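You operate a simulated robot arm through the tools that you are given. There is no shell and no other tool.

Carry out the task below with a simulated robot arm. There is one attempt and no reset: what you move stays moved.

Task
Swap the grey filter for the white one and draw clear water.
Fine: grey lever shut before the blue canister's lid comes off on to the bench, open again once the lid is back on; grey filter on the sink grid; blue-handled jug to its blue band at the green filter lever; the brown filter stays.
Where things are to end (x, y in the base frame): grey filter within 60 mm of [690, -580].

It is judged by the outcome, as a careful person would: the job done as asked, and still so three seconds after it is handed in. It fails if anything else is knocked over, pushed out of place, dropped, spilled or broken. A push-on lid holds only when it is set on centred and level and pressed home; a screw cap is set on level and turned clockwise until tight.

Robot
A 6-joint arm with a two-finger gripper, fixed in place. Base frame: the origin is on the floor under the middle of its stand, x ahead of it, y to its left, z up. Readings come in mm, rad, newtons and seconds.
It reaches about 1417 mm from its shoulder. Its first joint turns from -2.897 to 2.897 rad. Payload 3.43 kg.
The tool frame sits at the grasp point between the pads (the TCP): z along the fingers, y along the line on which they close. The tips reach 20 mm beyond it. The gripper opens to 190 mm; its body begins 248 mm behind the TCP.
Orientation is that of the tool frame in the base frame, as a unit quaternion [x, y, z, w]. With the fingers straight down and closing along the base's y, the tool's x points along the base's -x, its y along +y and its z along -z.

Tools
- The arm moves only by the tool jog_arm. Its argument "targets" is a list of rows, each a list of 3 entries, a list of its own where there are three numbers: the shift along the tool's x, y, z in mm, then the turn, a rotation vector about the tool's x, y, z in rad, then the finger opening in mm, from 0 to 190. In form: [[[tx, ty, tz], [rx, ry, rz], grip], ...]. A call has 1 to 20 rows; each row shifts and turns the commanded pose from where the row before left it, along the tool's axes as they then stand. Each row takes 0.2 s and may step no farther than 50 mm and 0.15 rad from the row before; otherwise, or with a gripper value out of range, the whole call is refused. A pose out of reach is approached as far as the arm can. The call stops where the force on the tool passes 80 N (or 10 N more than at its start, if that is more) or the arm is blocked; 0.2 s more then pass. Each finger travels about 153 mm/s and halts on what it meets, pressing with about 35 N; the grip force reading is that of the motor and also rises with nothing between the fingers. The clock runs only during rows and for 0.2 s after the last one: add rows that do not move to give the fingers time. The reply holds the time, the measured pose of the TCP, the force on the tool along the base axes, the opening and the grip force, in the units named above and with some noise, with the torque about the TCP (base axes, N m) and any sound that the robot's microphone picked up.
- Cameras (640 x 400 px; columns grow to the right, rows downward): "scene" is fixed at [49.1, -498.8, 1672]; the picture's right is [0.55, -0.84, 0.00], its down [-0.46, -0.30, -0.84] and it looks along [0.70, 0.46, -0.55] (base axes); focal length 275 px, centre (320, 200). "wrist" rides on the gripper at [70, -8, -288] in the tool frame; the picture's right is [0.12, 0.99, 0.00], its down [-0.96, 0.12, -0.25] and it looks along [-0.25, 0.03, 0.97] (tool axes); focal length 261 px, centre (320, 200). There is no depth. A picture from a camera that has moved, and an enlarged one, comes with that camera's place and axes in the base frame and with its lens.
- snapshot(camera): a new picture of that camera. No time passes.
- move_column(by): moves the trunk up (or, below 0, down) by that many mm; the arm rides with it, the base frame stays. It gives what a move gives, with no picture.
- zoom(camera, box): a new picture of the part [left, top, right, bottom] of that camera's present view, enlarged. No time passes.
- finish_job(): hands the job in; it is judged then, once.

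Places have to be worked out from the pictures, the camera data and where the tool is seen. Open the gripper and draw the arm clear of the work before you hand the job in, unless the task says otherwise.

The tools are called after "Emit:" as a command line: name --argument value ..., lists and objects as JSON in quotes. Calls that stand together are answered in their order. jog_arm: Moves the arm, as the interface text tells. Its arguments: {"type":"object","properties":{"targets":{"type":"array","items":{"type":"array"}}},"required":["targets"]} The other tools are called the same way: move_column (by) moves the trunk up or down; snapshot (camera) takes a picture; zoom (camera, box) takes an enlarged picture of a part of a camera's view; finish_job () hands the job in.

At the start:

```text
t: 0.0
ee_pos: [578.9, -234.1, 1536.5]
tcp_rot: [0.001, 1.0, -0.001, 0.0]
ft_force: [-0.1, -0.8, 0.1]
moment: [0.03, -0.01, 0.01]
finger_gap: 189.8
gripper_force: 0.0
trunk travel left (down, up): [-350.0, 90.0]
```

scene: 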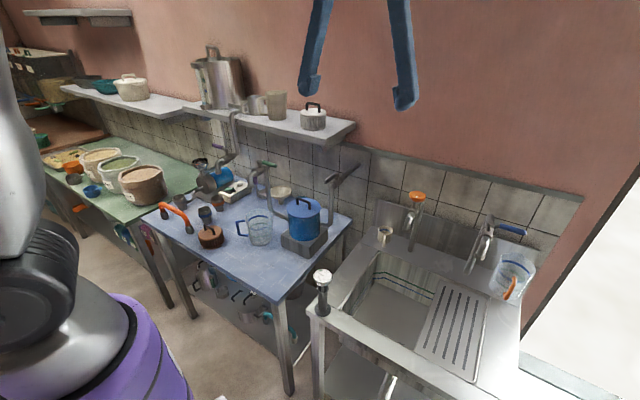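
wrist: 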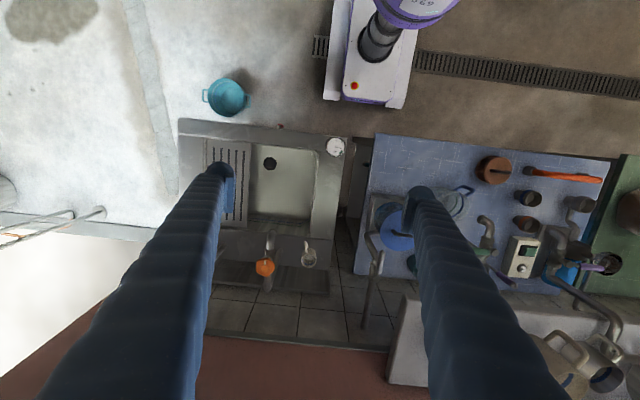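

I'll start by looking closely at the work area from both cameras before I move anything.

Emit:
zoom --camera "scene" --box '[130, 130, 370, 280]'

Emit:
zoom --camera "scene" --box '[230, 140, 350, 260]'

Emit:
zoom --camera "scene" --box '[340, 170, 580, 380]'

Emit:
zoom --camera "wrist" --box '[340, 120, 640, 310]'

```text
2.67 times, centred on (250, 205) of scene
camera zoom: at [49.1, -498.8, 1672.0], right [0.55, -0.84, 0.0], down [-0.46, -0.3, -0.84], along [0.7, 0.46, -0.55], focal length 734 px, centre (507, 187)
```

zoom: 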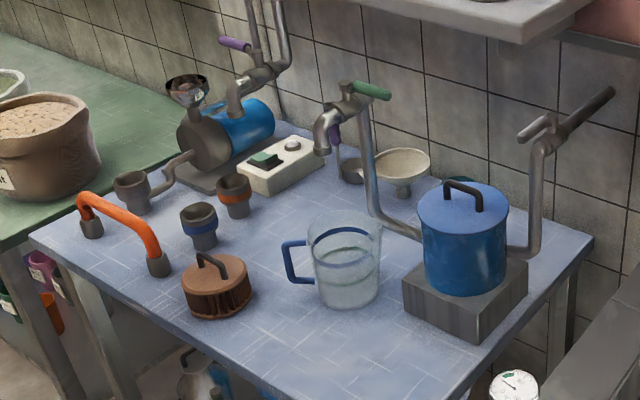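

```text
3.33 times, centred on (290, 200) of scene
camera zoom: at [49.1, -498.8, 1672.0], right [0.55, -0.84, 0.0], down [-0.46, -0.3, -0.84], along [0.7, 0.46, -0.55], focal length 917 px, centre (420, 200)
```

zoom: 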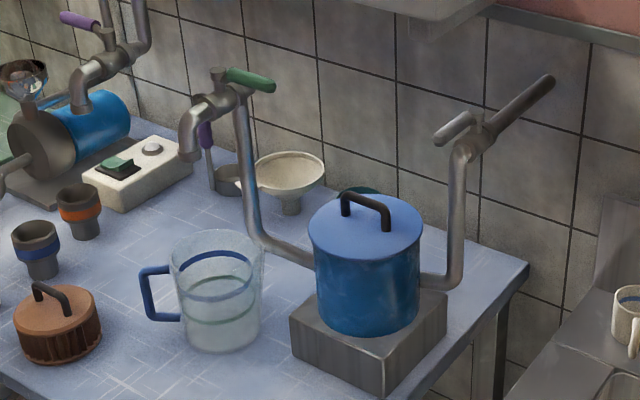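

```text
1.90 times, centred on (460, 275) of scene
camera zoom: at [49.1, -498.8, 1672.0], right [0.55, -0.84, 0.0], down [-0.46, -0.3, -0.84], along [0.7, 0.46, -0.55], focal length 524 px, centre (53, 57)
```

zoom: 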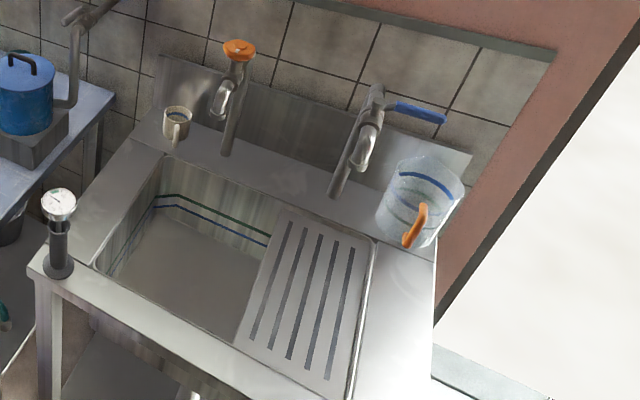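

```text
2.11 times, centred on (490, 215) of wrist
camera zoom: at [508.9, -243.1, 1825.4], right [-0.12, 0.99, 0.0], down [0.96, 0.12, 0.25], along [0.25, 0.03, -0.97], focal length 549 px, centre (-38, 168)
```

zoom: 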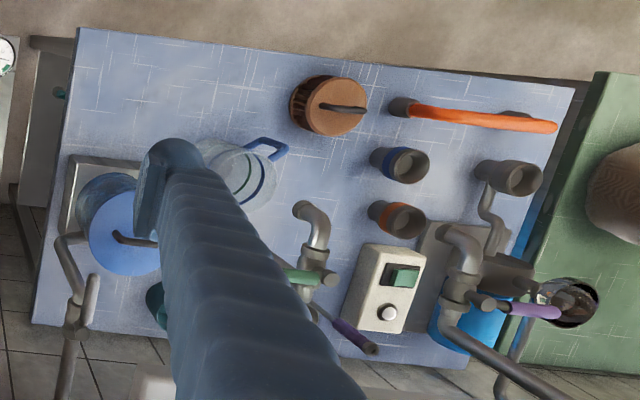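

The white filter may be the handled cylinder on the wall shelf. I'll zoom in there and on the jug and levers.

Emit:
zoom --camera "scene" --box '[180, 40, 360, 150]'

Emit:
zoom --camera "scene" --box '[235, 200, 285, 255]'

Emit:
zoom --camera "scene" --box '[270, 150, 370, 260]'

Emit:
zoom --camera "scene" --box '[160, 240, 300, 350]'

Emit:
zoom --camera "scene" --box '[0, 0, 200, 240]'

```text
3.56 times, centred on (270, 95) of scene
camera zoom: at [49.1, -498.8, 1672.0], right [0.55, -0.84, 0.0], down [-0.46, -0.3, -0.84], along [0.7, 0.46, -0.55], focal length 978 px, centre (498, 573)
```

zoom: 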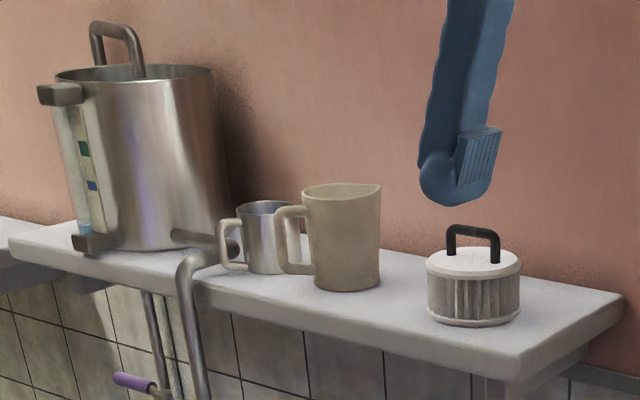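

```text
7.27 times, centred on (260, 228) of scene
camera zoom: at [49.1, -498.8, 1672.0], right [0.55, -0.84, 0.0], down [-0.46, -0.3, -0.84], along [0.7, 0.46, -0.55], focal length 2000 px, centre (756, 0)
```

zoom: 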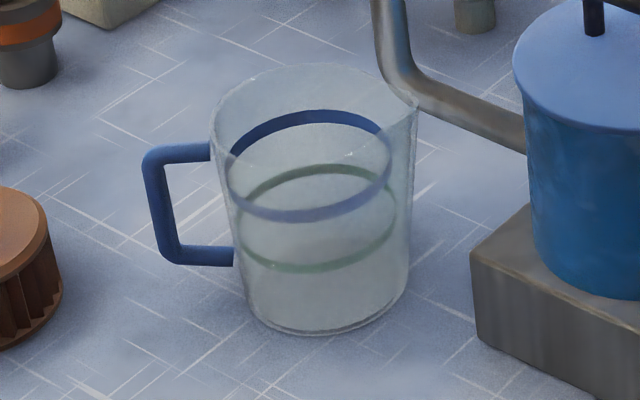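

```text
3.64 times, centred on (320, 205) of scene
camera zoom: at [49.1, -498.8, 1672.0], right [0.55, -0.84, 0.0], down [-0.46, -0.3, -0.84], along [0.7, 0.46, -0.55], focal length 1000 px, centre (320, 182)
```

zoom: 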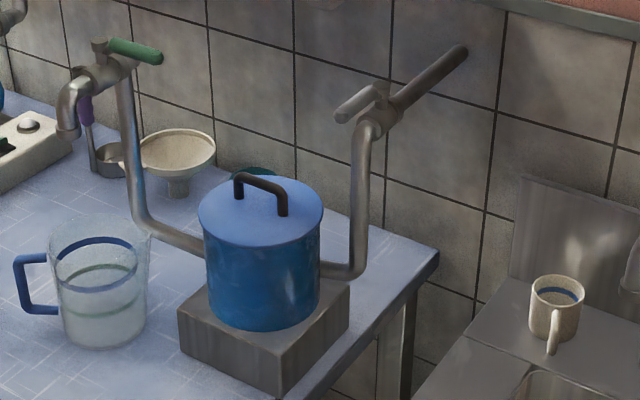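

```text
3.64 times, centred on (230, 295) of scene
camera zoom: at [49.1, -498.8, 1672.0], right [0.55, -0.84, 0.0], down [-0.46, -0.3, -0.84], along [0.7, 0.46, -0.55], focal length 1000 px, centre (647, -146)
```

zoom: 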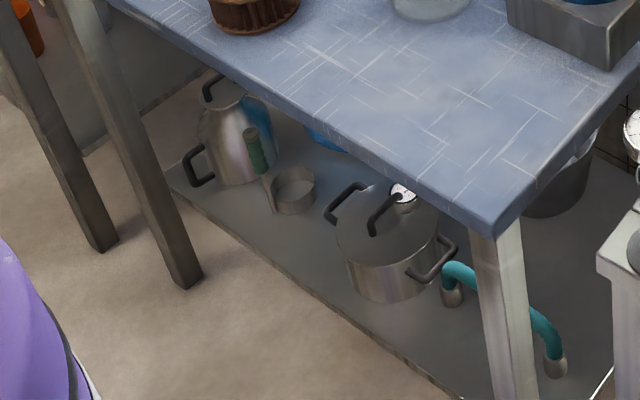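

```text
1.67 times, centred on (100, 120) of scene
camera zoom: at [49.1, -498.8, 1672.0], right [0.55, -0.84, 0.0], down [-0.46, -0.3, -0.84], along [0.7, 0.46, -0.55], focal length 458 px, centre (687, 333)
```

zoom: 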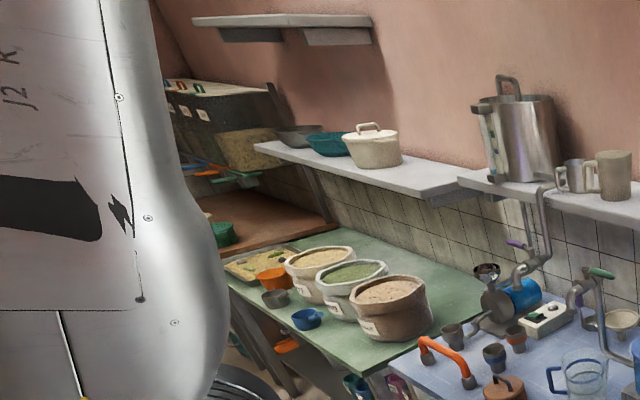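

The white filter (black handle) stands on the wall shelf. In the wrist view the fingers hide the canister, so I'll close them and look again from this same pose.

Emit:
jog_arm --targets '[[[0, 0, 0], [0, 0, 0], 100], [[0, 0, 0], [0, 0, 0], 20], [[0, 0, 0], [0, 0, 0], 10], [[0, 0, 0], [0, 0, 0], 10]]'

Emit:
snapshot --camera "wrist"

Emit:
zoom --camera "wrist" --box '[340, 130, 540, 400]'

Emit:
zoom --camera "wrist" --box '[170, 110, 370, 320]'

```text
t: 1.0
ee_pos: [578.0, -233.6, 1537.5]
tcp_rot: [0.0, 1.0, 0.0, -0.001]
ft_force: [-0.3, 0.3, 0.5]
moment: [-0.02, 0.03, 0.01]
finger_gap: 10.3
gripper_force: 0.0
trunk travel left (down, up): [-350.0, 90.0]
```

```text
taken
camera wrist: at [508.9, -243.1, 1825.9], right [-0.12, 0.99, 0.0], down [0.96, 0.12, 0.25], along [0.25, 0.03, -0.97], focal length 261 px, centre (320, 200)
```

wrist: 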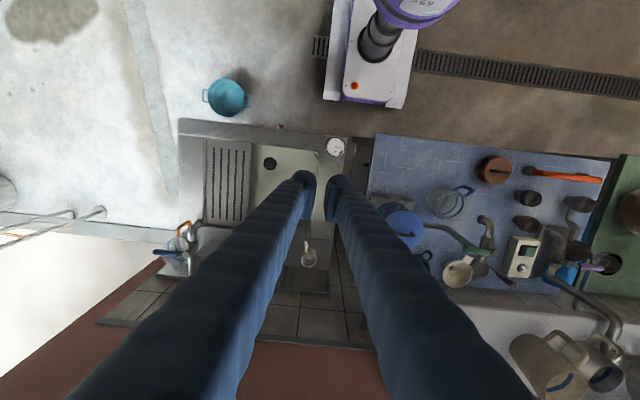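

```text
1.48 times, centred on (440, 265) of wrist
camera zoom: at [508.9, -243.1, 1825.9], right [-0.12, 0.99, 0.0], down [0.96, 0.12, 0.25], along [0.25, 0.03, -0.97], focal length 386 px, centre (142, 104)
```

zoom: 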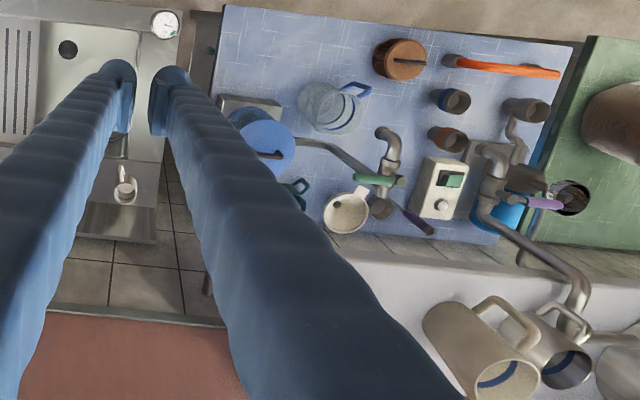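

```text
1.90 times, centred on (270, 215) of wrist
camera zoom: at [508.9, -243.1, 1825.9], right [-0.12, 0.99, 0.0], down [0.96, 0.12, 0.25], along [0.25, 0.03, -0.97], focal length 496 px, centre (415, 171)
```

zoom: 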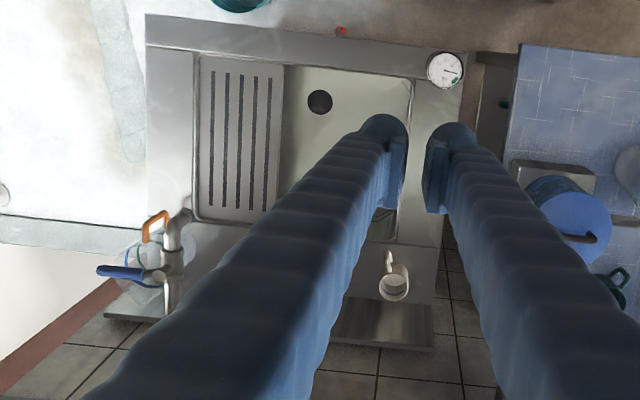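

Now I'll move up over the bench and turn the gripper 90°, the pose I'd use for the handles. That should bring the canister, levers and shelf into one wrist view.

Emit:
jog_arm --targets '[[[-31.7, 26.3, 5.3], [0, 0, 0], 10], [[-31.7, 26.3, 5.3], [0, 0, 0], 10], [[-31.7, 26.3, 5.3], [0, 0, 0], 10], [[-31.7, 26.3, 5.3], [0, 0, 0], 10], [[-31.7, 26.3, 5.3], [0, 0, 0], 10], [[-31.7, 26.3, 5.3], [0, 0, 0], 10], [[-31.7, 26.3, 5.3], [0, 0, 0], 10], [[0, 0, 0], [0, 0, 0.15], 10], [[0, 0, 0], [0, 0, 0.15], 10], [[0, 0, 0], [0, 0, 0.15], 10], [[0, 0, 0], [0, 0, 0.15], 10], [[0, 0, 0], [0, 0, 0.15], 10], [[0, 0, 0], [0, 0, 0.15], 10], [[0, 0, 0], [0, 0, 0.15], 10], [[0, 0, 0], [0, 0, 0.15], 10], [[0, 0, 0], [0, 0, 0.15], 10], [[0, 0, 0], [0, 0, 0.15], 10], [[0, 0, 0], [0, 0, 0.0708], 10]]'

Emit:
snapshot --camera "wrist"

Emit:
zoom --camera "wrist" --box '[300, 0, 540, 150]'

Emit:
zoom --camera "wrist" --box '[180, 0, 420, 150]'

```text
t: 4.8
ee_pos: [801.1, -50.0, 1499.9]
tcp_rot: [0.708, 0.706, 0.0, 0.0]
ft_force: [-1.1, 0.0, -0.7]
moment: [0.01, 0.0, -0.03]
finger_gap: 10.0
gripper_force: 0.1
trunk travel left (down, up): [-350.0, 90.0]
```

```text
taken
camera wrist: at [793.0, 19.8, 1788.3], right [0.99, 0.12, 0.0], down [0.11, -0.96, 0.25], along [0.03, -0.25, -0.97], focal length 261 px, centre (320, 200)
```

wrist: 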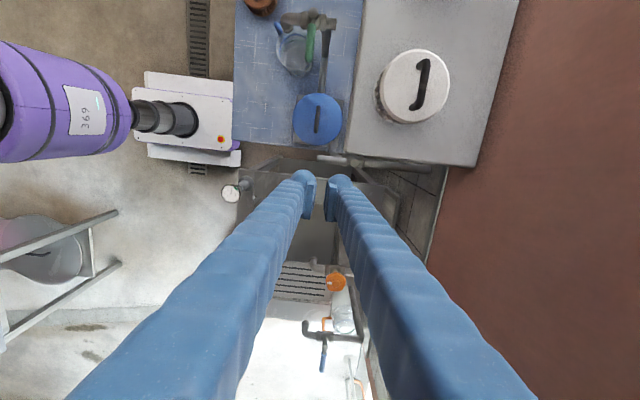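

```text
2.67 times, centred on (420, 75) of wrist
camera zoom: at [793.0, 19.8, 1788.3], right [0.99, 0.12, 0.0], down [0.11, -0.96, 0.25], along [0.03, -0.25, -0.97], focal length 695 px, centre (53, 533)
```

zoom: 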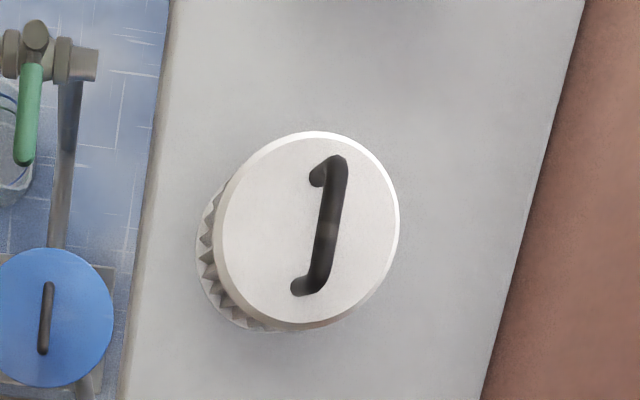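

```text
2.67 times, centred on (300, 75) of wrist
camera zoom: at [793.0, 19.8, 1788.3], right [0.99, 0.12, 0.0], down [0.11, -0.96, 0.25], along [0.03, -0.25, -0.97], focal length 695 px, centre (373, 533)
```

zoom: 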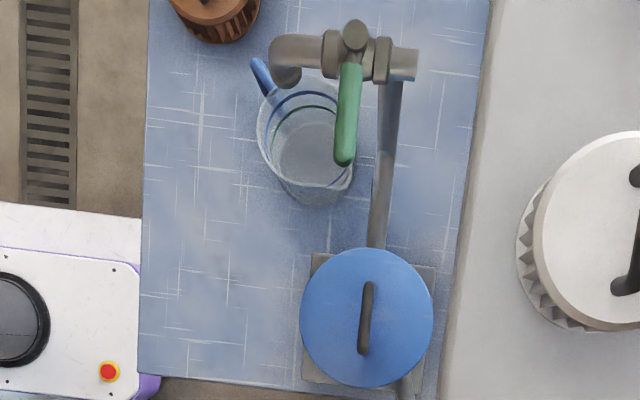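

Estimates so far (x, y, z):
- Lid centre: about (782, 57, 1036), handle along y.
- White filter top: about (924, 104, 1375), on a shelf whose front edge is at x≈838.
- Grey lever: near (822, −45, 1190).

I'll move closer to look at the grey lever.

Emit:
jog_arm --targets '[[[-25, -6.8, 41.7], [0, 0, 0], 10], [[-25, -6.8, 41.7], [0, 0, 0], 10], [[-25, -6.8, 41.7], [0, 0, 0], 10], [[-25, -6.8, 41.7], [0, 0, 0], 10], [[-25, -6.8, 41.7], [0, 0, 0], 10], [[-25, -6.8, 41.7], [0, 0, 0], 10]]'

Emit:
snapshot --camera "wrist"

Emit:
zoom --camera "wrist" --box '[290, 0, 490, 125]'

Emit:
snapshot --camera "scene"

```text
t: 6.2
ee_pos: [760.4, -200.5, 1246.7]
tcp_rot: [0.708, 0.707, -0.001, 0.0]
ft_force: [0.8, 0.3, 0.4]
moment: [0.12, 0.03, 0.0]
finger_gap: 10.2
gripper_force: 0.1
trunk travel left (down, up): [-350.0, 90.0]
```

```text
taken
camera wrist: at [753.1, -131.3, 1536.4], right [0.99, 0.12, 0.0], down [0.12, -0.96, 0.25], along [0.03, -0.25, -0.97], focal length 261 px, centre (320, 200)
```

wrist: 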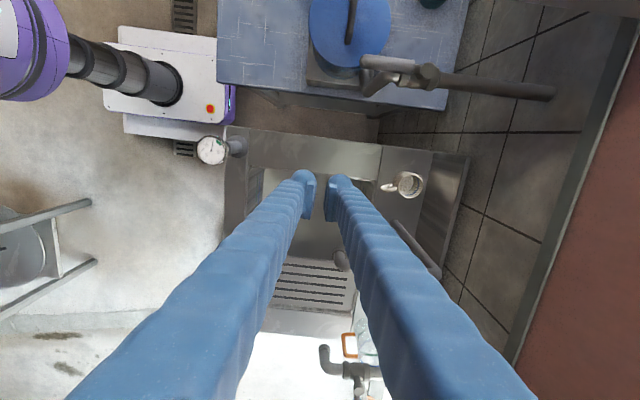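

```text
3.20 times, centred on (390, 62) of wrist
camera zoom: at [753.1, -131.3, 1536.4], right [0.99, 0.12, 0.0], down [0.12, -0.96, 0.25], along [0.03, -0.25, -0.97], focal length 834 px, centre (96, 640)
```

zoom: 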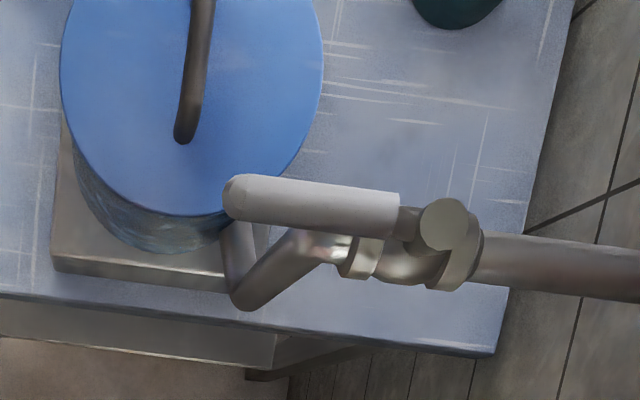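

```text
taken
```

scene: 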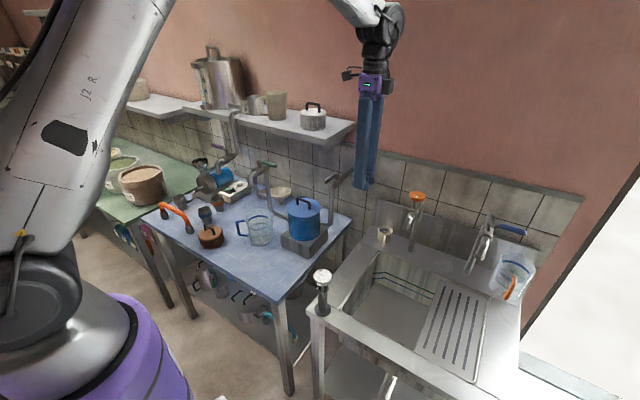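

The grey lever lies along its pipe, pointing to −x, so it is open. The green lever stands across its pipe, so it is shut. I'll zoom the scene camera on both to triangulate them.

Emit:
zoom --camera "scene" --box '[310, 150, 370, 190]'

Emit:
zoom --camera "scene" --box '[240, 150, 300, 190]'

Emit:
zoom --camera "scene" --box '[280, 190, 340, 260]'

Emit:
zoom --camera "wrist" --box '[220, 90, 440, 230]'

```text
10.00 times, centred on (340, 170) of scene
camera zoom: at [49.1, -498.8, 1672.0], right [0.55, -0.84, 0.0], down [-0.46, -0.3, -0.84], along [0.7, 0.46, -0.55], focal length 2751 px, centre (120, 500)
```

zoom: 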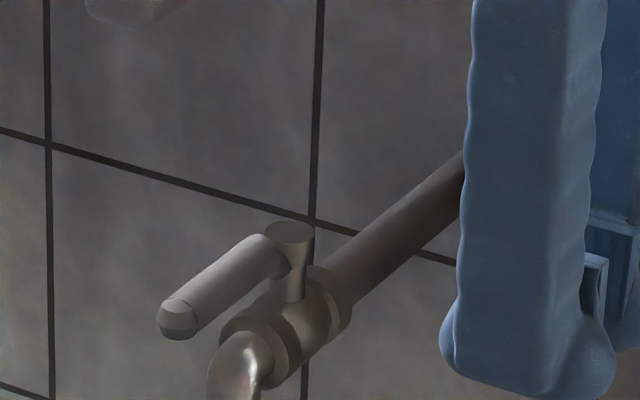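

```text
10.00 times, centred on (270, 170) of scene
camera zoom: at [49.1, -498.8, 1672.0], right [0.55, -0.84, 0.0], down [-0.46, -0.3, -0.84], along [0.7, 0.46, -0.55], focal length 2751 px, centre (820, 500)
```

zoom: 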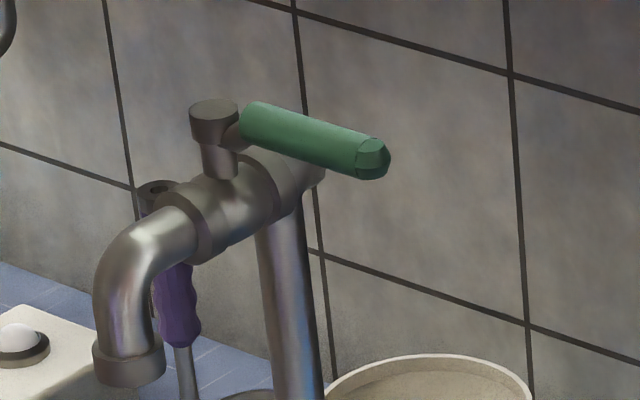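

```text
5.71 times, centred on (310, 225) of scene
camera zoom: at [49.1, -498.8, 1672.0], right [0.55, -0.84, 0.0], down [-0.46, -0.3, -0.84], along [0.7, 0.46, -0.55], focal length 1572 px, centre (377, 57)
```

zoom: 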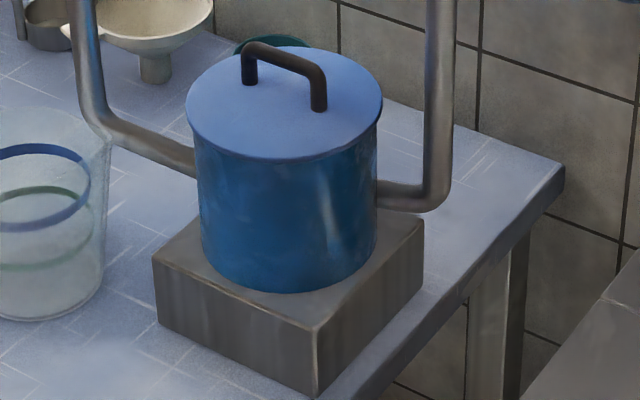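

```text
2.86 times, centred on (330, 160) of wrist
camera zoom: at [753.1, -131.3, 1536.4], right [0.99, 0.12, 0.0], down [0.12, -0.96, 0.25], along [0.03, -0.25, -0.97], focal length 745 px, centre (291, 314)
```

zoom: 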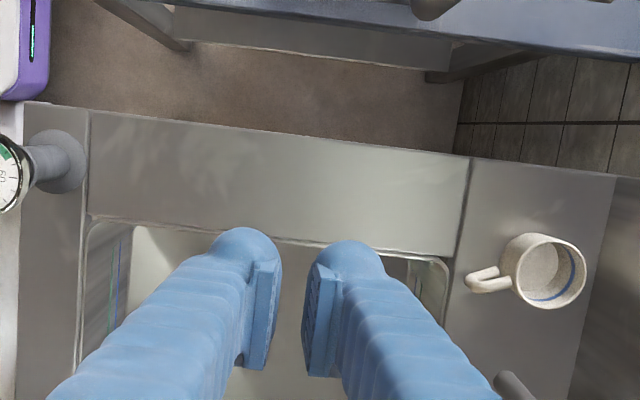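

From triangulation, the grey lever's pivot is about (880, −36) with its tip at x≈795, z≈1166. I'll bring the closed fingertips down on its +y side, above the lid and clear of the shelf.

Emit:
jog_arm --targets '[[[41.1, 3.3, -0.7], [0, 0, 0], 0], [[41.1, 3.3, -0.7], [0, 0, 0], 0], [[41.1, 3.3, -0.7], [0, 0, 0], 0], [[41.1, 3.3, -0.7], [0, 0, 0], 0], [[41.1, 3.3, -0.7], [0, 0, 0], 0], [[0, 0, 38], [0, 0, 0], 0], [[0, 0, 35], [0, 0, 0], 0]]'

Emit:
snapshot --camera "wrist"

Emit:
zoom --camera "scene" --box '[270, 110, 390, 210]'

```text
t: 7.8
ee_pos: [776.7, 6.0, 1180.6]
tcp_rot: [0.707, 0.707, 0.0, 0.0]
ft_force: [0.3, 0.9, -0.1]
moment: [0.1, 0.03, 0.01]
finger_gap: 0.0
gripper_force: 34.5
trunk travel left (down, up): [-350.0, 90.0]
```

```text
taken
camera wrist: at [768.9, 75.1, 1468.1], right [0.99, 0.12, 0.0], down [0.12, -0.96, 0.25], along [0.03, -0.25, -0.97], focal length 261 px, centre (320, 200)
```

wrist: 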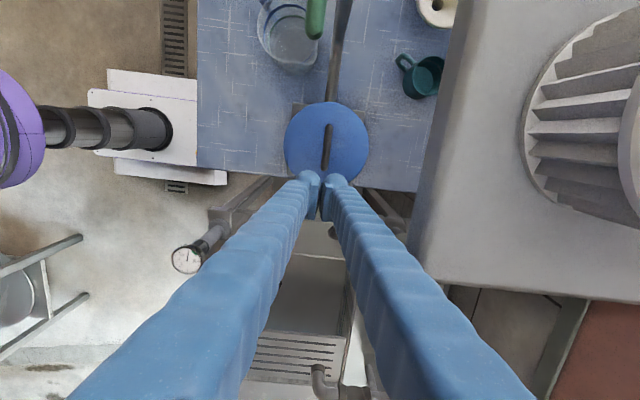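

```text
4.00 times, centred on (330, 160) of scene
camera zoom: at [49.1, -498.8, 1672.0], right [0.55, -0.84, 0.0], down [-0.46, -0.3, -0.84], along [0.7, 0.46, -0.55], focal length 1100 px, centre (280, 360)
```

zoom: 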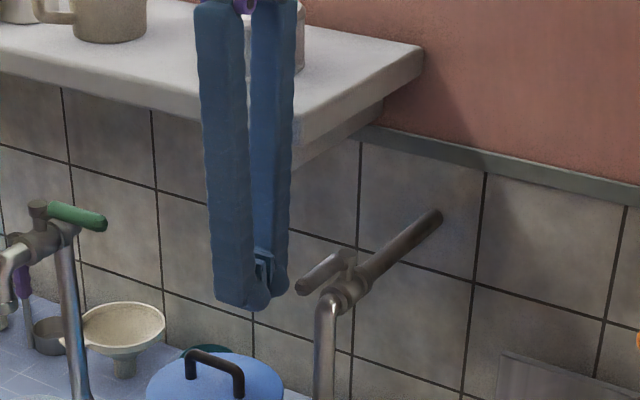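

The fingertips are at about y=6, just on the +y side of the lever. I'll lower 6 mm and push towards −y a little, watching the force.

Emit:
jog_arm --targets '[[[0, 0, 6], [0, 0, 0], 0], [[-18, 0, 0], [0, 0, 0], 0], [[-10, 0, 0], [0, 0, 0], 0], [[-10, 0, 0], [0, 0, 0], 0], [[-8, 2, 0], [0, 0, 0], 0]]'

Emit:
zoom --camera "scene" --box '[270, 110, 390, 210]'

```text
t: 9.0
ee_pos: [779.6, -40.5, 1174.0]
tcp_rot: [0.707, 0.707, 0.0, -0.001]
ft_force: [0.4, 0.2, 0.4]
moment: [0.08, 0.0, 0.0]
finger_gap: 0.0
gripper_force: 34.3
trunk travel left (down, up): [-350.0, 90.0]
```

```text
4.00 times, centred on (330, 160) of scene
camera zoom: at [49.1, -498.8, 1672.0], right [0.55, -0.84, 0.0], down [-0.46, -0.3, -0.84], along [0.7, 0.46, -0.55], focal length 1100 px, centre (280, 360)
```

zoom: 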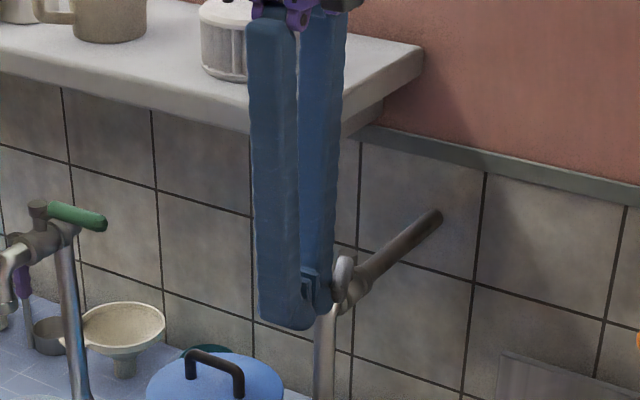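

The force reads almost nothing, so I'll zoom in to see whether the lever has moved.

Emit:
zoom --camera "scene" --box '[320, 160, 370, 195]'

Emit:
zoom --camera "wrist" --box '[260, 130, 460, 280]'

```text
11.43 times, centred on (345, 178) of scene
camera zoom: at [49.1, -498.8, 1672.0], right [0.55, -0.84, 0.0], down [-0.46, -0.3, -0.84], along [0.7, 0.46, -0.55], focal length 3144 px, centre (34, 457)
```

zoom: 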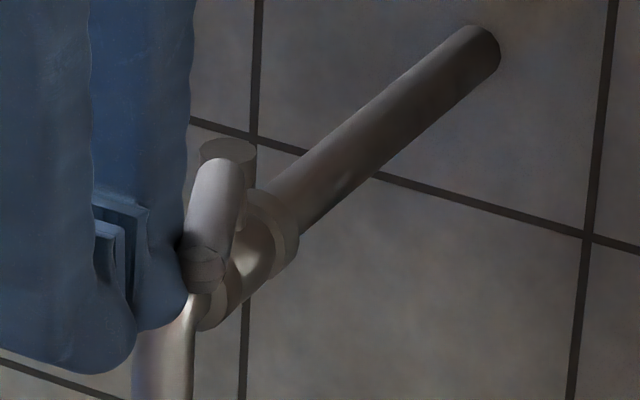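

```text
2.67 times, centred on (360, 205) of wrist
camera zoom: at [771.5, 28.7, 1462.2], right [0.99, 0.12, 0.0], down [0.12, -0.96, 0.25], along [0.03, -0.25, -0.97], focal length 695 px, centre (213, 187)
```

zoom: 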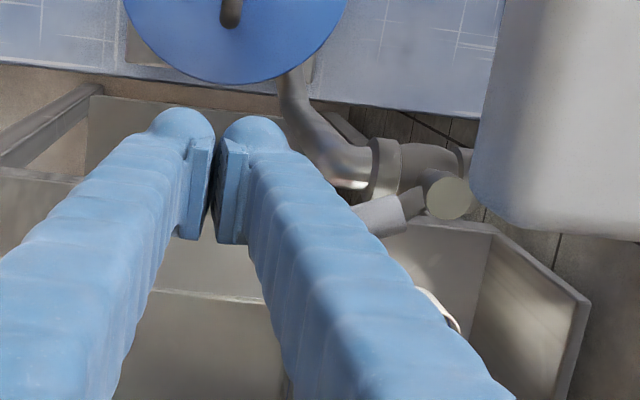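

The lever is turning as intended, now about 20–30°. I'll carry on round the arc to 90°.

Emit:
jog_arm --targets '[[[-11, 5.5, 0], [0, 0, 0], 0], [[-11, 5.5, 0], [0, 0, 0], 0], [[-12.8, 12.6, 0], [0, 0, 0], 0], [[-9, 15.5, 0], [0, 0, 0], 0], [[-2.3, 8.6, 0], [0, 0, 0], 0], [[-2.3, 8.6, 0], [0, 0, 0], 0]]'

Emit:
zoom --camera "scene" --box '[310, 150, 390, 205]'

Emit:
zoom --camera "wrist" --box '[260, 130, 460, 280]'

```text
t: 10.4
ee_pos: [835.6, -89.9, 1173.7]
tcp_rot: [0.707, 0.707, -0.001, 0.0]
ft_force: [0.8, 0.0, -0.5]
moment: [-0.01, 0.01, -0.02]
finger_gap: 0.2
gripper_force: 34.1
trunk travel left (down, up): [-350.0, 90.0]
```

```text
7.27 times, centred on (350, 178) of scene
camera zoom: at [49.1, -498.8, 1672.0], right [0.55, -0.84, 0.0], down [-0.46, -0.3, -0.84], along [0.7, 0.46, -0.55], focal length 2000 px, centre (102, 364)
```

zoom: 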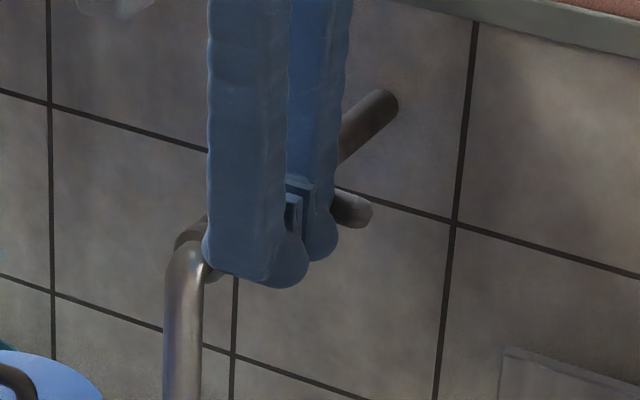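

```text
2.67 times, centred on (360, 205) of wrist
camera zoom: at [827.9, -19.5, 1462.3], right [0.99, 0.12, 0.0], down [0.12, -0.96, 0.25], along [0.03, -0.25, -0.97], focal length 695 px, centre (213, 187)
```

zoom: 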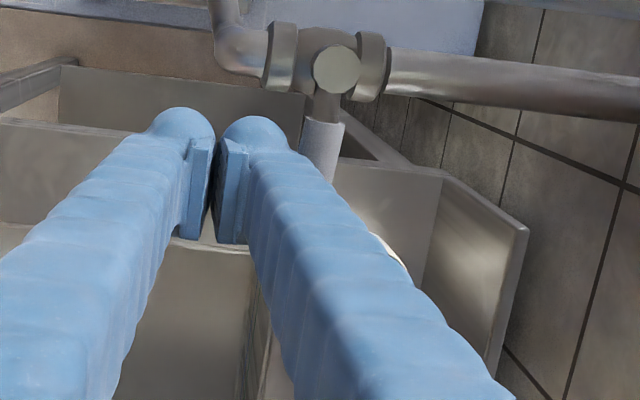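

The lever is within about 4° of fully across. I'll nudge it further in small steps until it meets its stop.

Emit:
jog_arm --targets '[[[0, 4, 0], [0, 0, 0], 0], [[0, 4, 0], [0, 0, 0], 0]]'

Emit:
zoom --camera "wrist" --box '[260, 130, 460, 280]'

```text
t: 11.0
ee_pos: [840.9, -90.7, 1172.6]
tcp_rot: [0.707, 0.707, -0.001, -0.002]
ft_force: [-13.4, -3.0, 3.0]
moment: [-0.03, -0.1, -0.05]
finger_gap: 0.2
gripper_force: 34.6
trunk travel left (down, up): [-350.0, 90.0]
```

```text
2.67 times, centred on (360, 205) of wrist
camera zoom: at [833.2, -19.5, 1462.1], right [0.99, 0.12, 0.0], down [0.12, -0.96, 0.25], along [0.03, -0.25, -0.97], focal length 695 px, centre (213, 187)
```

zoom: 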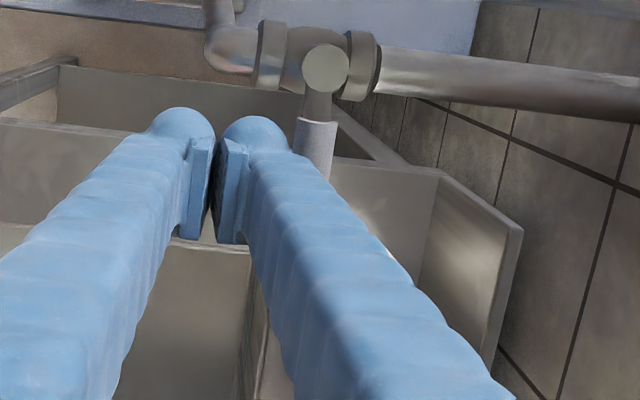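

The force rise to 13 N with no further motion shows the grey lever is shut at its stop. I'll back off, rise, open slightly and tilt 15° so the palm stays clear of the shelf, then go above the lid handle.

Emit:
jog_arm --targets '[[[0, -30, 0], [0, 0, 0], 0], [[0, 0, -45], [0, 0, 0], 0], [[0, 0, -45], [0, 0, 0], 50], [[0, 0, 0], [-0.13, 0, 0], 50], [[0, 0, 0], [-0.13, 0, 0], 50], [[48.7, -10.1, -2.7], [0, 0, 0], 50], [[48.7, -10.1, -2.7], [0, 0, 0], 50], [[48.7, -10.1, -2.7], [0, 0, 0], 50], [[0, -15.4, 58], [0, 0, 0], 50]]'

Emit:
snapshot --camera "wrist"

Emit:
zoom --camera "scene" --box '[260, 110, 380, 250]'

```text
refused: row 9 steps farther than a row can; nothing moved
```

```text
taken
camera wrist: at [833.2, -19.5, 1462.1], right [0.99, 0.12, 0.0], down [0.12, -0.96, 0.25], along [0.03, -0.25, -0.97], focal length 261 px, centre (320, 200)
```

wrist: 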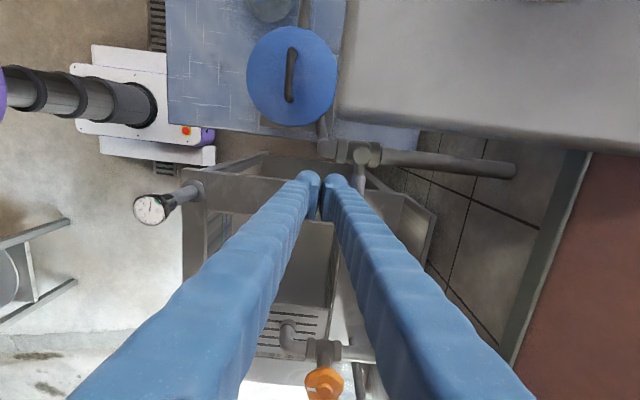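

```text
2.86 times, centred on (320, 180) of scene
camera zoom: at [49.1, -498.8, 1672.0], right [0.55, -0.84, 0.0], down [-0.46, -0.3, -0.84], along [0.7, 0.46, -0.55], focal length 786 px, centre (320, 257)
```

zoom: 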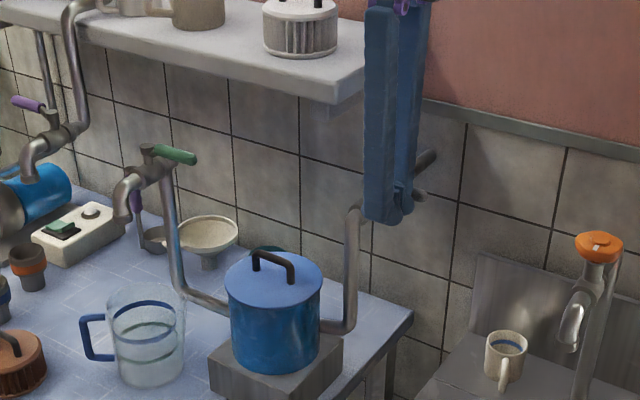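

Nothing moved: the last row was too long. This view puts the handle bar at (782, 54), which matches my earlier estimate. I'll resend with shorter rows.

Emit:
jog_arm --targets '[[[0, -30, 0], [0, 0, 0], 0], [[0, 0, -45], [0, 0, 0], 0], [[0, 0, -45], [0, 0, 0], 50], [[0, 0, 0], [-0.13, 0, 0], 50], [[0, 0, 0], [-0.13, 0, 0], 50], [[48.3, -10.1, -2.7], [0, 0, 0], 50], [[48.3, -10.1, -2.7], [0, 0, 0], 50], [[48.3, -10.1, -2.7], [0, 0, 0], 50], [[0, -8, 30], [0, 0, 0], 50], [[0, -8, 30], [0, 0, 0], 50]]'

Emit:
snapshot --camera "wrist"

Emit:
zoom --camera "scene" --box '[260, 110, 380, 250]'

```text
t: 12.6
ee_pos: [794.8, -27.1, 1264.9]
tcp_rot: [0.705, 0.697, 0.088, 0.099]
ft_force: [1.4, -31.5, -2.8]
moment: [1.56, 0.15, -1.45]
finger_gap: 51.2
gripper_force: 0.8
trunk travel left (down, up): [-350.0, 90.0]
stopped in row 7: the force on the tool passed its limit at 98 N (the readings are from after the stop); the commanded pose is now the measured one
```

```text
taken
camera wrist: at [715.0, 48.0, 1540.9], right [0.96, 0.11, 0.26], down [0.04, -0.96, 0.28], along [0.28, -0.26, -0.92], focal length 261 px, centre (320, 200)
```

wrist: 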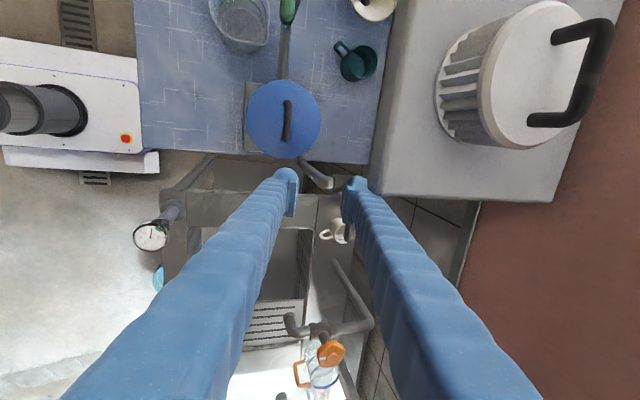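

```text
2.86 times, centred on (320, 180) of scene
camera zoom: at [49.1, -498.8, 1672.0], right [0.55, -0.84, 0.0], down [-0.46, -0.3, -0.84], along [0.7, 0.46, -0.55], focal length 786 px, centre (320, 257)
```

zoom: 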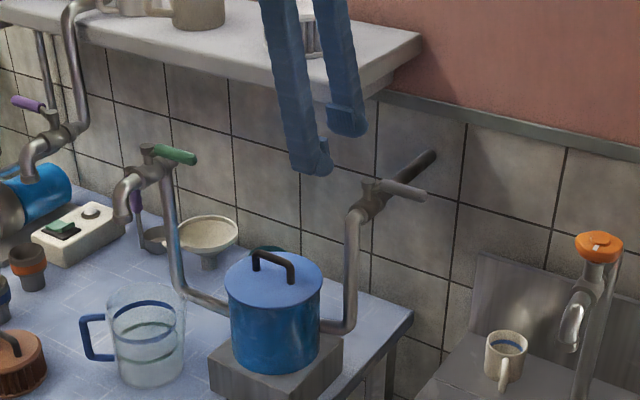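

The open +x finger hit the end of the shelf during that sideways move. My lateral path was too low, and the arm stopped on force. The white filter looks undisturbed. I'll back straight off in −y, correct the small twist, pull out to the front and approach the handle from below shelf level.

Emit:
jog_arm --targets '[[[-20, 0, 0], [0.005, 0.017, -0.009], 50], [[-20, 0, 0], [0, 0, 0], 40], [[0, -45.1, -12], [0, 0, 0], 40], [[0, -45.1, -12], [0, 0, 0], 40], [[0, -45.1, -12], [0, 0, 0], 40]]'

Emit:
zoom --camera "scene" --box '[180, 40, 380, 260]'

Emit:
snapshot --camera "wrist"

```text
t: 13.8
ee_pos: [652.2, -64.7, 1269.2]
tcp_rot: [0.699, 0.703, 0.093, 0.089]
ft_force: [0.0, 0.2, 1.1]
moment: [0.01, -0.12, 0.02]
finger_gap: 40.1
gripper_force: 0.0
trunk travel left (down, up): [-350.0, 90.0]
```

```text
1.82 times, centred on (280, 150) of scene
camera zoom: at [49.1, -498.8, 1672.0], right [0.55, -0.84, 0.0], down [-0.46, -0.3, -0.84], along [0.7, 0.46, -0.55], focal length 500 px, centre (393, 291)
```

zoom: 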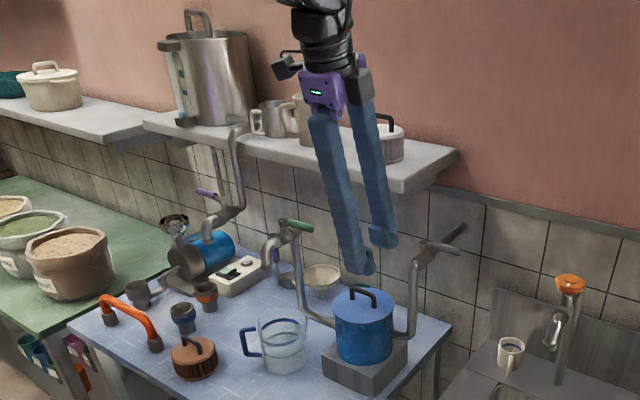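

```text
taken
camera wrist: at [571.1, 3.4, 1546.1], right [0.96, 0.12, 0.26], down [0.05, -0.96, 0.26], along [0.28, -0.24, -0.93], focal length 261 px, centre (320, 200)
```

wrist: 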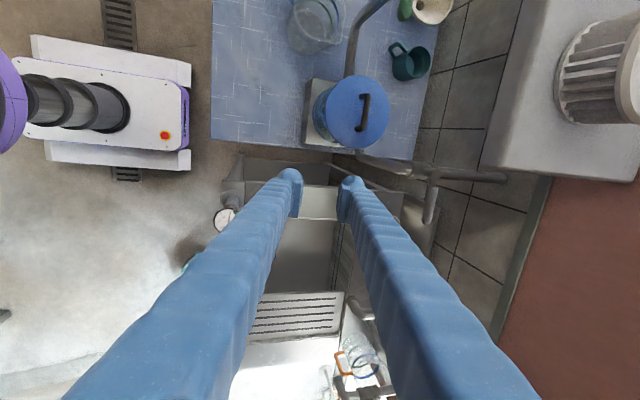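

All is well and the arm is free. I'll move to y≈55, drop below shelf level in front of the canister, then slide in over the lid.

Emit:
jog_arm --targets '[[[40, 0, 0], [0, 0, 0], 50], [[40, 0, 0], [0, 0, 0], 50], [[40, 0, 0], [0, 0, 0], 50], [[0, -9.9, 37], [0, 0, 0], 50], [[0, -9.9, 37], [0, 0, 0], 50], [[0, -9.9, 37], [0, 0, 0], 50], [[0, 40.6, 10.8], [0, 0, 0], 50], [[0, 40.6, 10.8], [0, 0, 0], 50], [[0, 41.5, 11.1], [0, 0, 0], 50]]'

Emit:
zoom --camera "scene" --box '[260, 110, 380, 250]'

Emit:
snapshot --camera "wrist"

```text
t: 15.8
ee_pos: [783.7, 57.8, 1150.2]
tcp_rot: [0.7, 0.703, 0.092, 0.088]
ft_force: [-0.6, -0.7, 0.2]
moment: [-0.01, 0.07, 0.01]
finger_gap: 50.0
gripper_force: 0.1
trunk travel left (down, up): [-350.0, 90.0]
```

```text
2.86 times, centred on (320, 180) of scene
camera zoom: at [49.1, -498.8, 1672.0], right [0.55, -0.84, 0.0], down [-0.46, -0.3, -0.84], along [0.7, 0.46, -0.55], focal length 786 px, centre (320, 257)
```

zoom: 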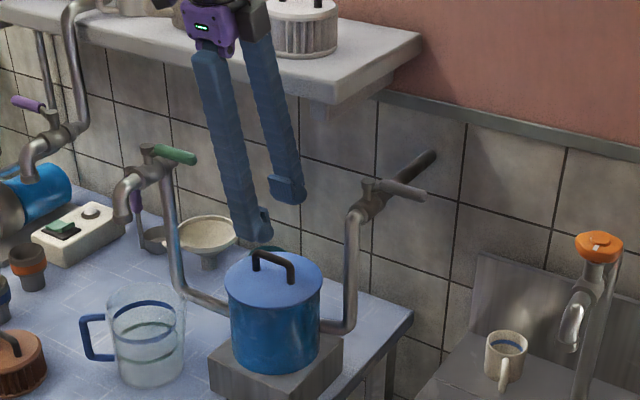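

```text
taken
camera wrist: at [702.8, 125.7, 1427.0], right [0.96, 0.12, 0.25], down [0.05, -0.96, 0.26], along [0.27, -0.24, -0.93], focal length 261 px, centre (320, 200)
```

wrist: 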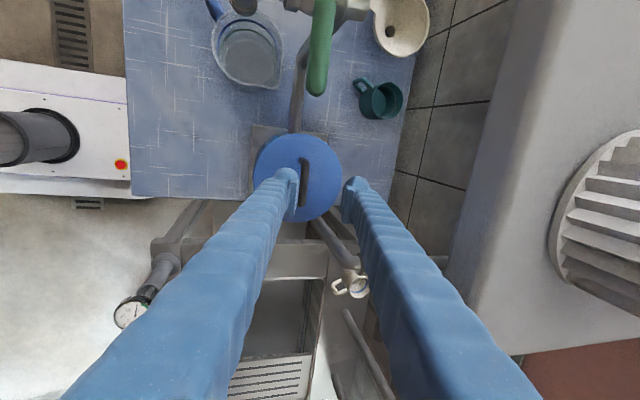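

The bar is at (782.5, 57.5) and centred between the fingers. I'll descend to just above the grip height and check the force.

Emit:
jog_arm --targets '[[[0, -9.9, 31], [0, 0, 0], 50], [[0, -9.9, 31], [0, 0, 0], 50], [[0, -1.2, 4.5], [0, 0, 0], 50]]'

Emit:
zoom --camera "scene" --box '[280, 170, 340, 240]'

Emit:
zoom --camera "wrist" --box '[250, 100, 400, 240]'

```text
t: 16.6
ee_pos: [779.6, 57.1, 1081.2]
tcp_rot: [0.7, 0.703, 0.093, 0.088]
ft_force: [-0.6, 0.1, 0.6]
moment: [-0.01, 0.02, 0.0]
finger_gap: 50.2
gripper_force: 0.1
trunk travel left (down, up): [-350.0, 90.0]
```

```text
5.71 times, centred on (310, 205) of scene
camera zoom: at [49.1, -498.8, 1672.0], right [0.55, -0.84, 0.0], down [-0.46, -0.3, -0.84], along [0.7, 0.46, -0.55], focal length 1572 px, centre (377, 171)
```

zoom: 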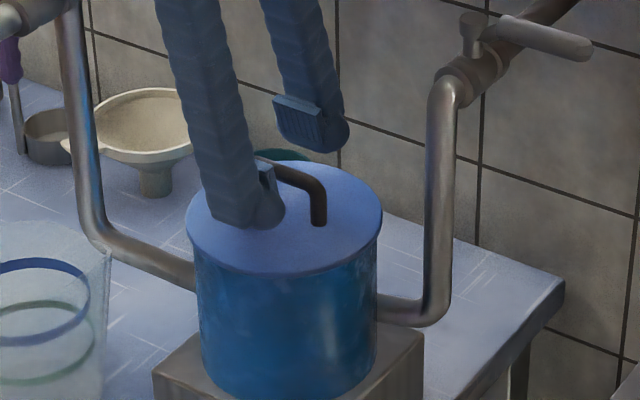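

```text
2.86 times, centred on (325, 170) of wrist
camera zoom: at [698.6, 125.7, 1358.9], right [0.96, 0.12, 0.25], down [0.05, -0.96, 0.26], along [0.28, -0.24, -0.93], focal length 745 px, centre (306, 286)
```

zoom: 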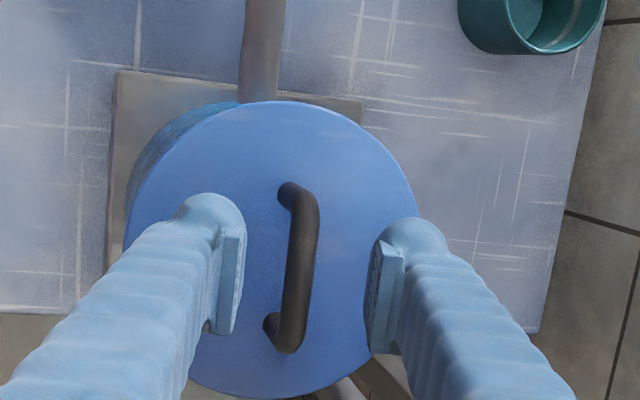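

The bar sits between the pads. I'll narrow the gap, drop the last 7 mm in small steps and close on it.

Emit:
jog_arm --targets '[[[0, 0, 0], [0, 0, 0], 34], [[0, -0.7, 4], [0, 0, 0], 34], [[0, -0.5, 3], [0, 0, 0], 34], [[0, 0, 0], [0, 0, 0], 20], [[0, 0, 0], [0, 0, 0], 0], [[0, 0, 0], [0, 0, 0], 0]]'

Emit:
zoom --camera "scene" --box '[280, 170, 340, 240]'

Emit:
zoom --camera "wrist" --box '[250, 100, 400, 240]'

```text
t: 18.0
ee_pos: [780.7, 57.0, 1075.1]
tcp_rot: [0.7, 0.703, 0.093, 0.088]
ft_force: [0.2, -0.1, -0.3]
moment: [-0.01, -0.02, -0.04]
finger_gap: 8.9
gripper_force: 35.1
trunk travel left (down, up): [-350.0, 90.0]
```

```text
5.71 times, centred on (310, 205) of scene
camera zoom: at [49.1, -498.8, 1672.0], right [0.55, -0.84, 0.0], down [-0.46, -0.3, -0.84], along [0.7, 0.46, -0.55], focal length 1572 px, centre (377, 171)
```

zoom: 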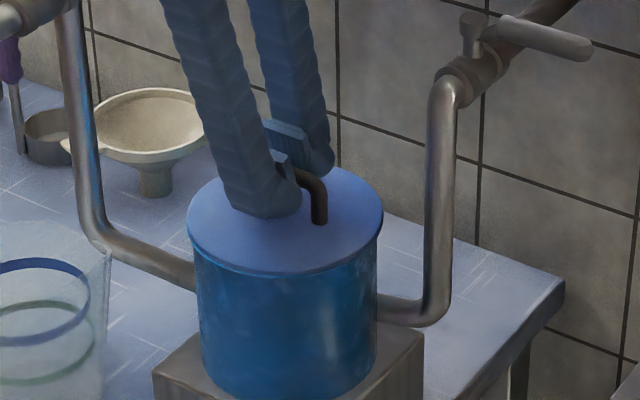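

```text
2.86 times, centred on (325, 170) of wrist
camera zoom: at [699.0, 125.3, 1352.3], right [0.96, 0.12, 0.25], down [0.05, -0.96, 0.26], along [0.28, -0.24, -0.93], focal length 745 px, centre (306, 286)
```

zoom: 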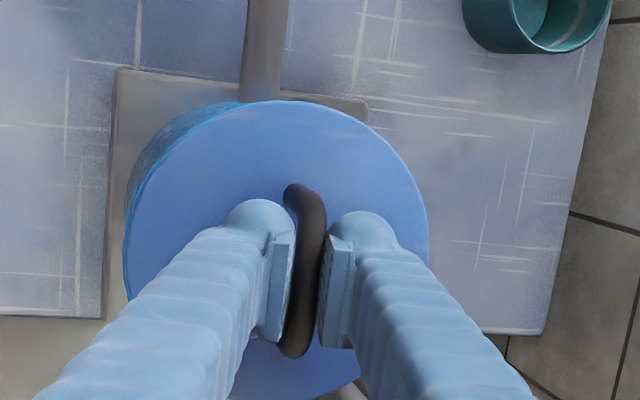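

I have the bar (8.9 mm gap). With the lid seated, the TCP reads (780.7, 57.0, 1075.1), which I'll use as the reference for putting it back. Now I'll try a gentle straight pull up.

Emit:
jog_arm --targets '[[[0, 0.77, -2.9], [0, 0, 0], 0], [[0, 1.03, -3.87], [0, 0, 0], 0]]'

Emit:
zoom --camera "scene" --box '[280, 170, 340, 240]'

```text
t: 18.6
ee_pos: [780.2, 57.0, 1081.9]
tcp_rot: [0.7, 0.703, 0.093, 0.089]
ft_force: [-0.4, 0.2, -0.2]
moment: [0.01, -0.03, 0.0]
finger_gap: 8.9
gripper_force: 35.0
trunk travel left (down, up): [-350.0, 90.0]
```

```text
5.71 times, centred on (310, 205) of scene
camera zoom: at [49.1, -498.8, 1672.0], right [0.55, -0.84, 0.0], down [-0.46, -0.3, -0.84], along [0.7, 0.46, -0.55], focal length 1572 px, centre (377, 171)
```

zoom: 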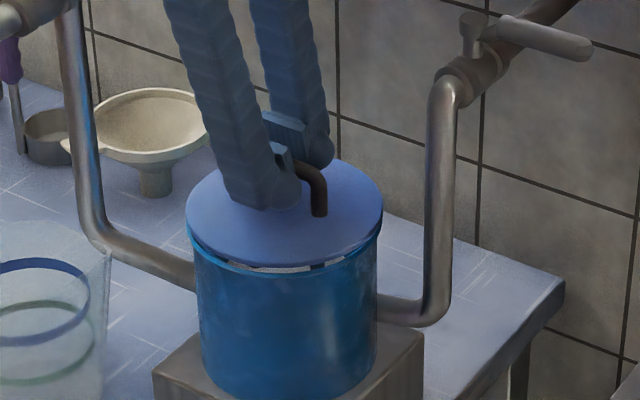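

The lid came off freely and a gap is now visible. I'll lift it clear and carry it to the open front part of the bench at about (590, 100).

Emit:
jog_arm --targets '[[[0, 6.2, -23.2], [0, 0, 0], 0], [[0, 6.2, -23.2], [0, 0, 0], 0], [[8.6, -36.7, -9.8], [0, 0, 0], 0], [[8.6, -36.7, -9.8], [0, 0, 0], 0], [[8.6, -36.7, -9.8], [0, 0, 0], 0], [[8.6, -36.7, -9.8], [0, 0, 0], 0], [[8.6, -36.7, -9.8], [0, 0, 0], 0], [[0, -10.3, 38.7], [0, 0, 0], 0], [[0, -10.3, 38.7], [0, 0, 0], 0], [[0, -10.3, 38.7], [0, 0, 0], 0], [[0, -10.3, 38.7], [0, 0, 0], 0]]'

Emit:
zoom --camera "scene" --box '[180, 150, 360, 310]'

Emit:
snapshot --camera "wrist"

```text
t: 21.0
ee_pos: [618.5, 102.9, 1005.1]
tcp_rot: [0.7, 0.705, 0.082, 0.078]
ft_force: [1.7, -0.3, -1.2]
moment: [-0.02, 0.04, -0.01]
finger_gap: 8.3
gripper_force: 35.3
out of reach, approached as far as the arm can: row 10, 11
trunk travel left (down, up): [-350.0, 90.0]
```

```text
2.50 times, centred on (270, 230) of scene
camera zoom: at [49.1, -498.8, 1672.0], right [0.55, -0.84, 0.0], down [-0.46, -0.3, -0.84], along [0.7, 0.46, -0.55], focal length 688 px, centre (445, 125)
```

zoom: 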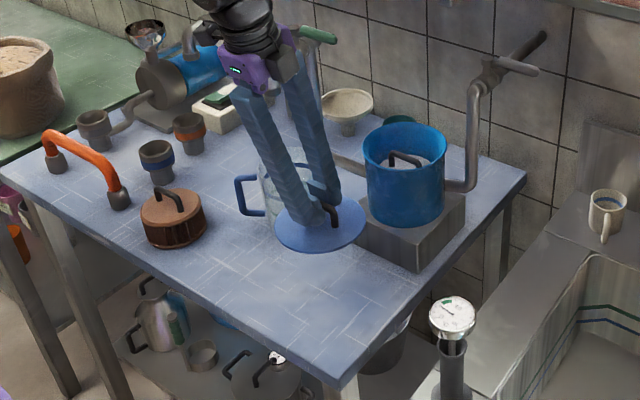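

```text
taken
camera wrist: at [545.7, 171.2, 1284.9], right [0.97, 0.12, 0.22], down [0.06, -0.96, 0.26], along [0.25, -0.24, -0.94], focal length 261 px, centre (320, 200)
```

wrist: 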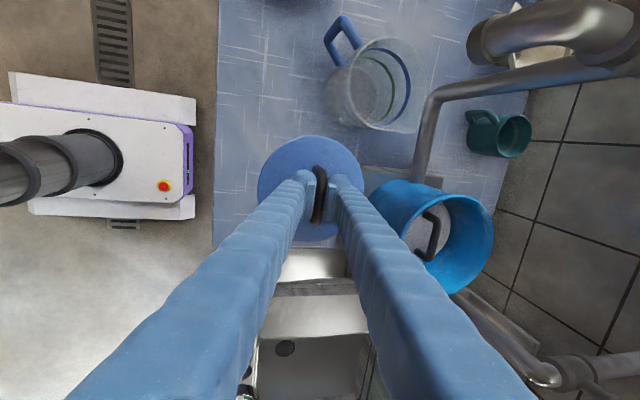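

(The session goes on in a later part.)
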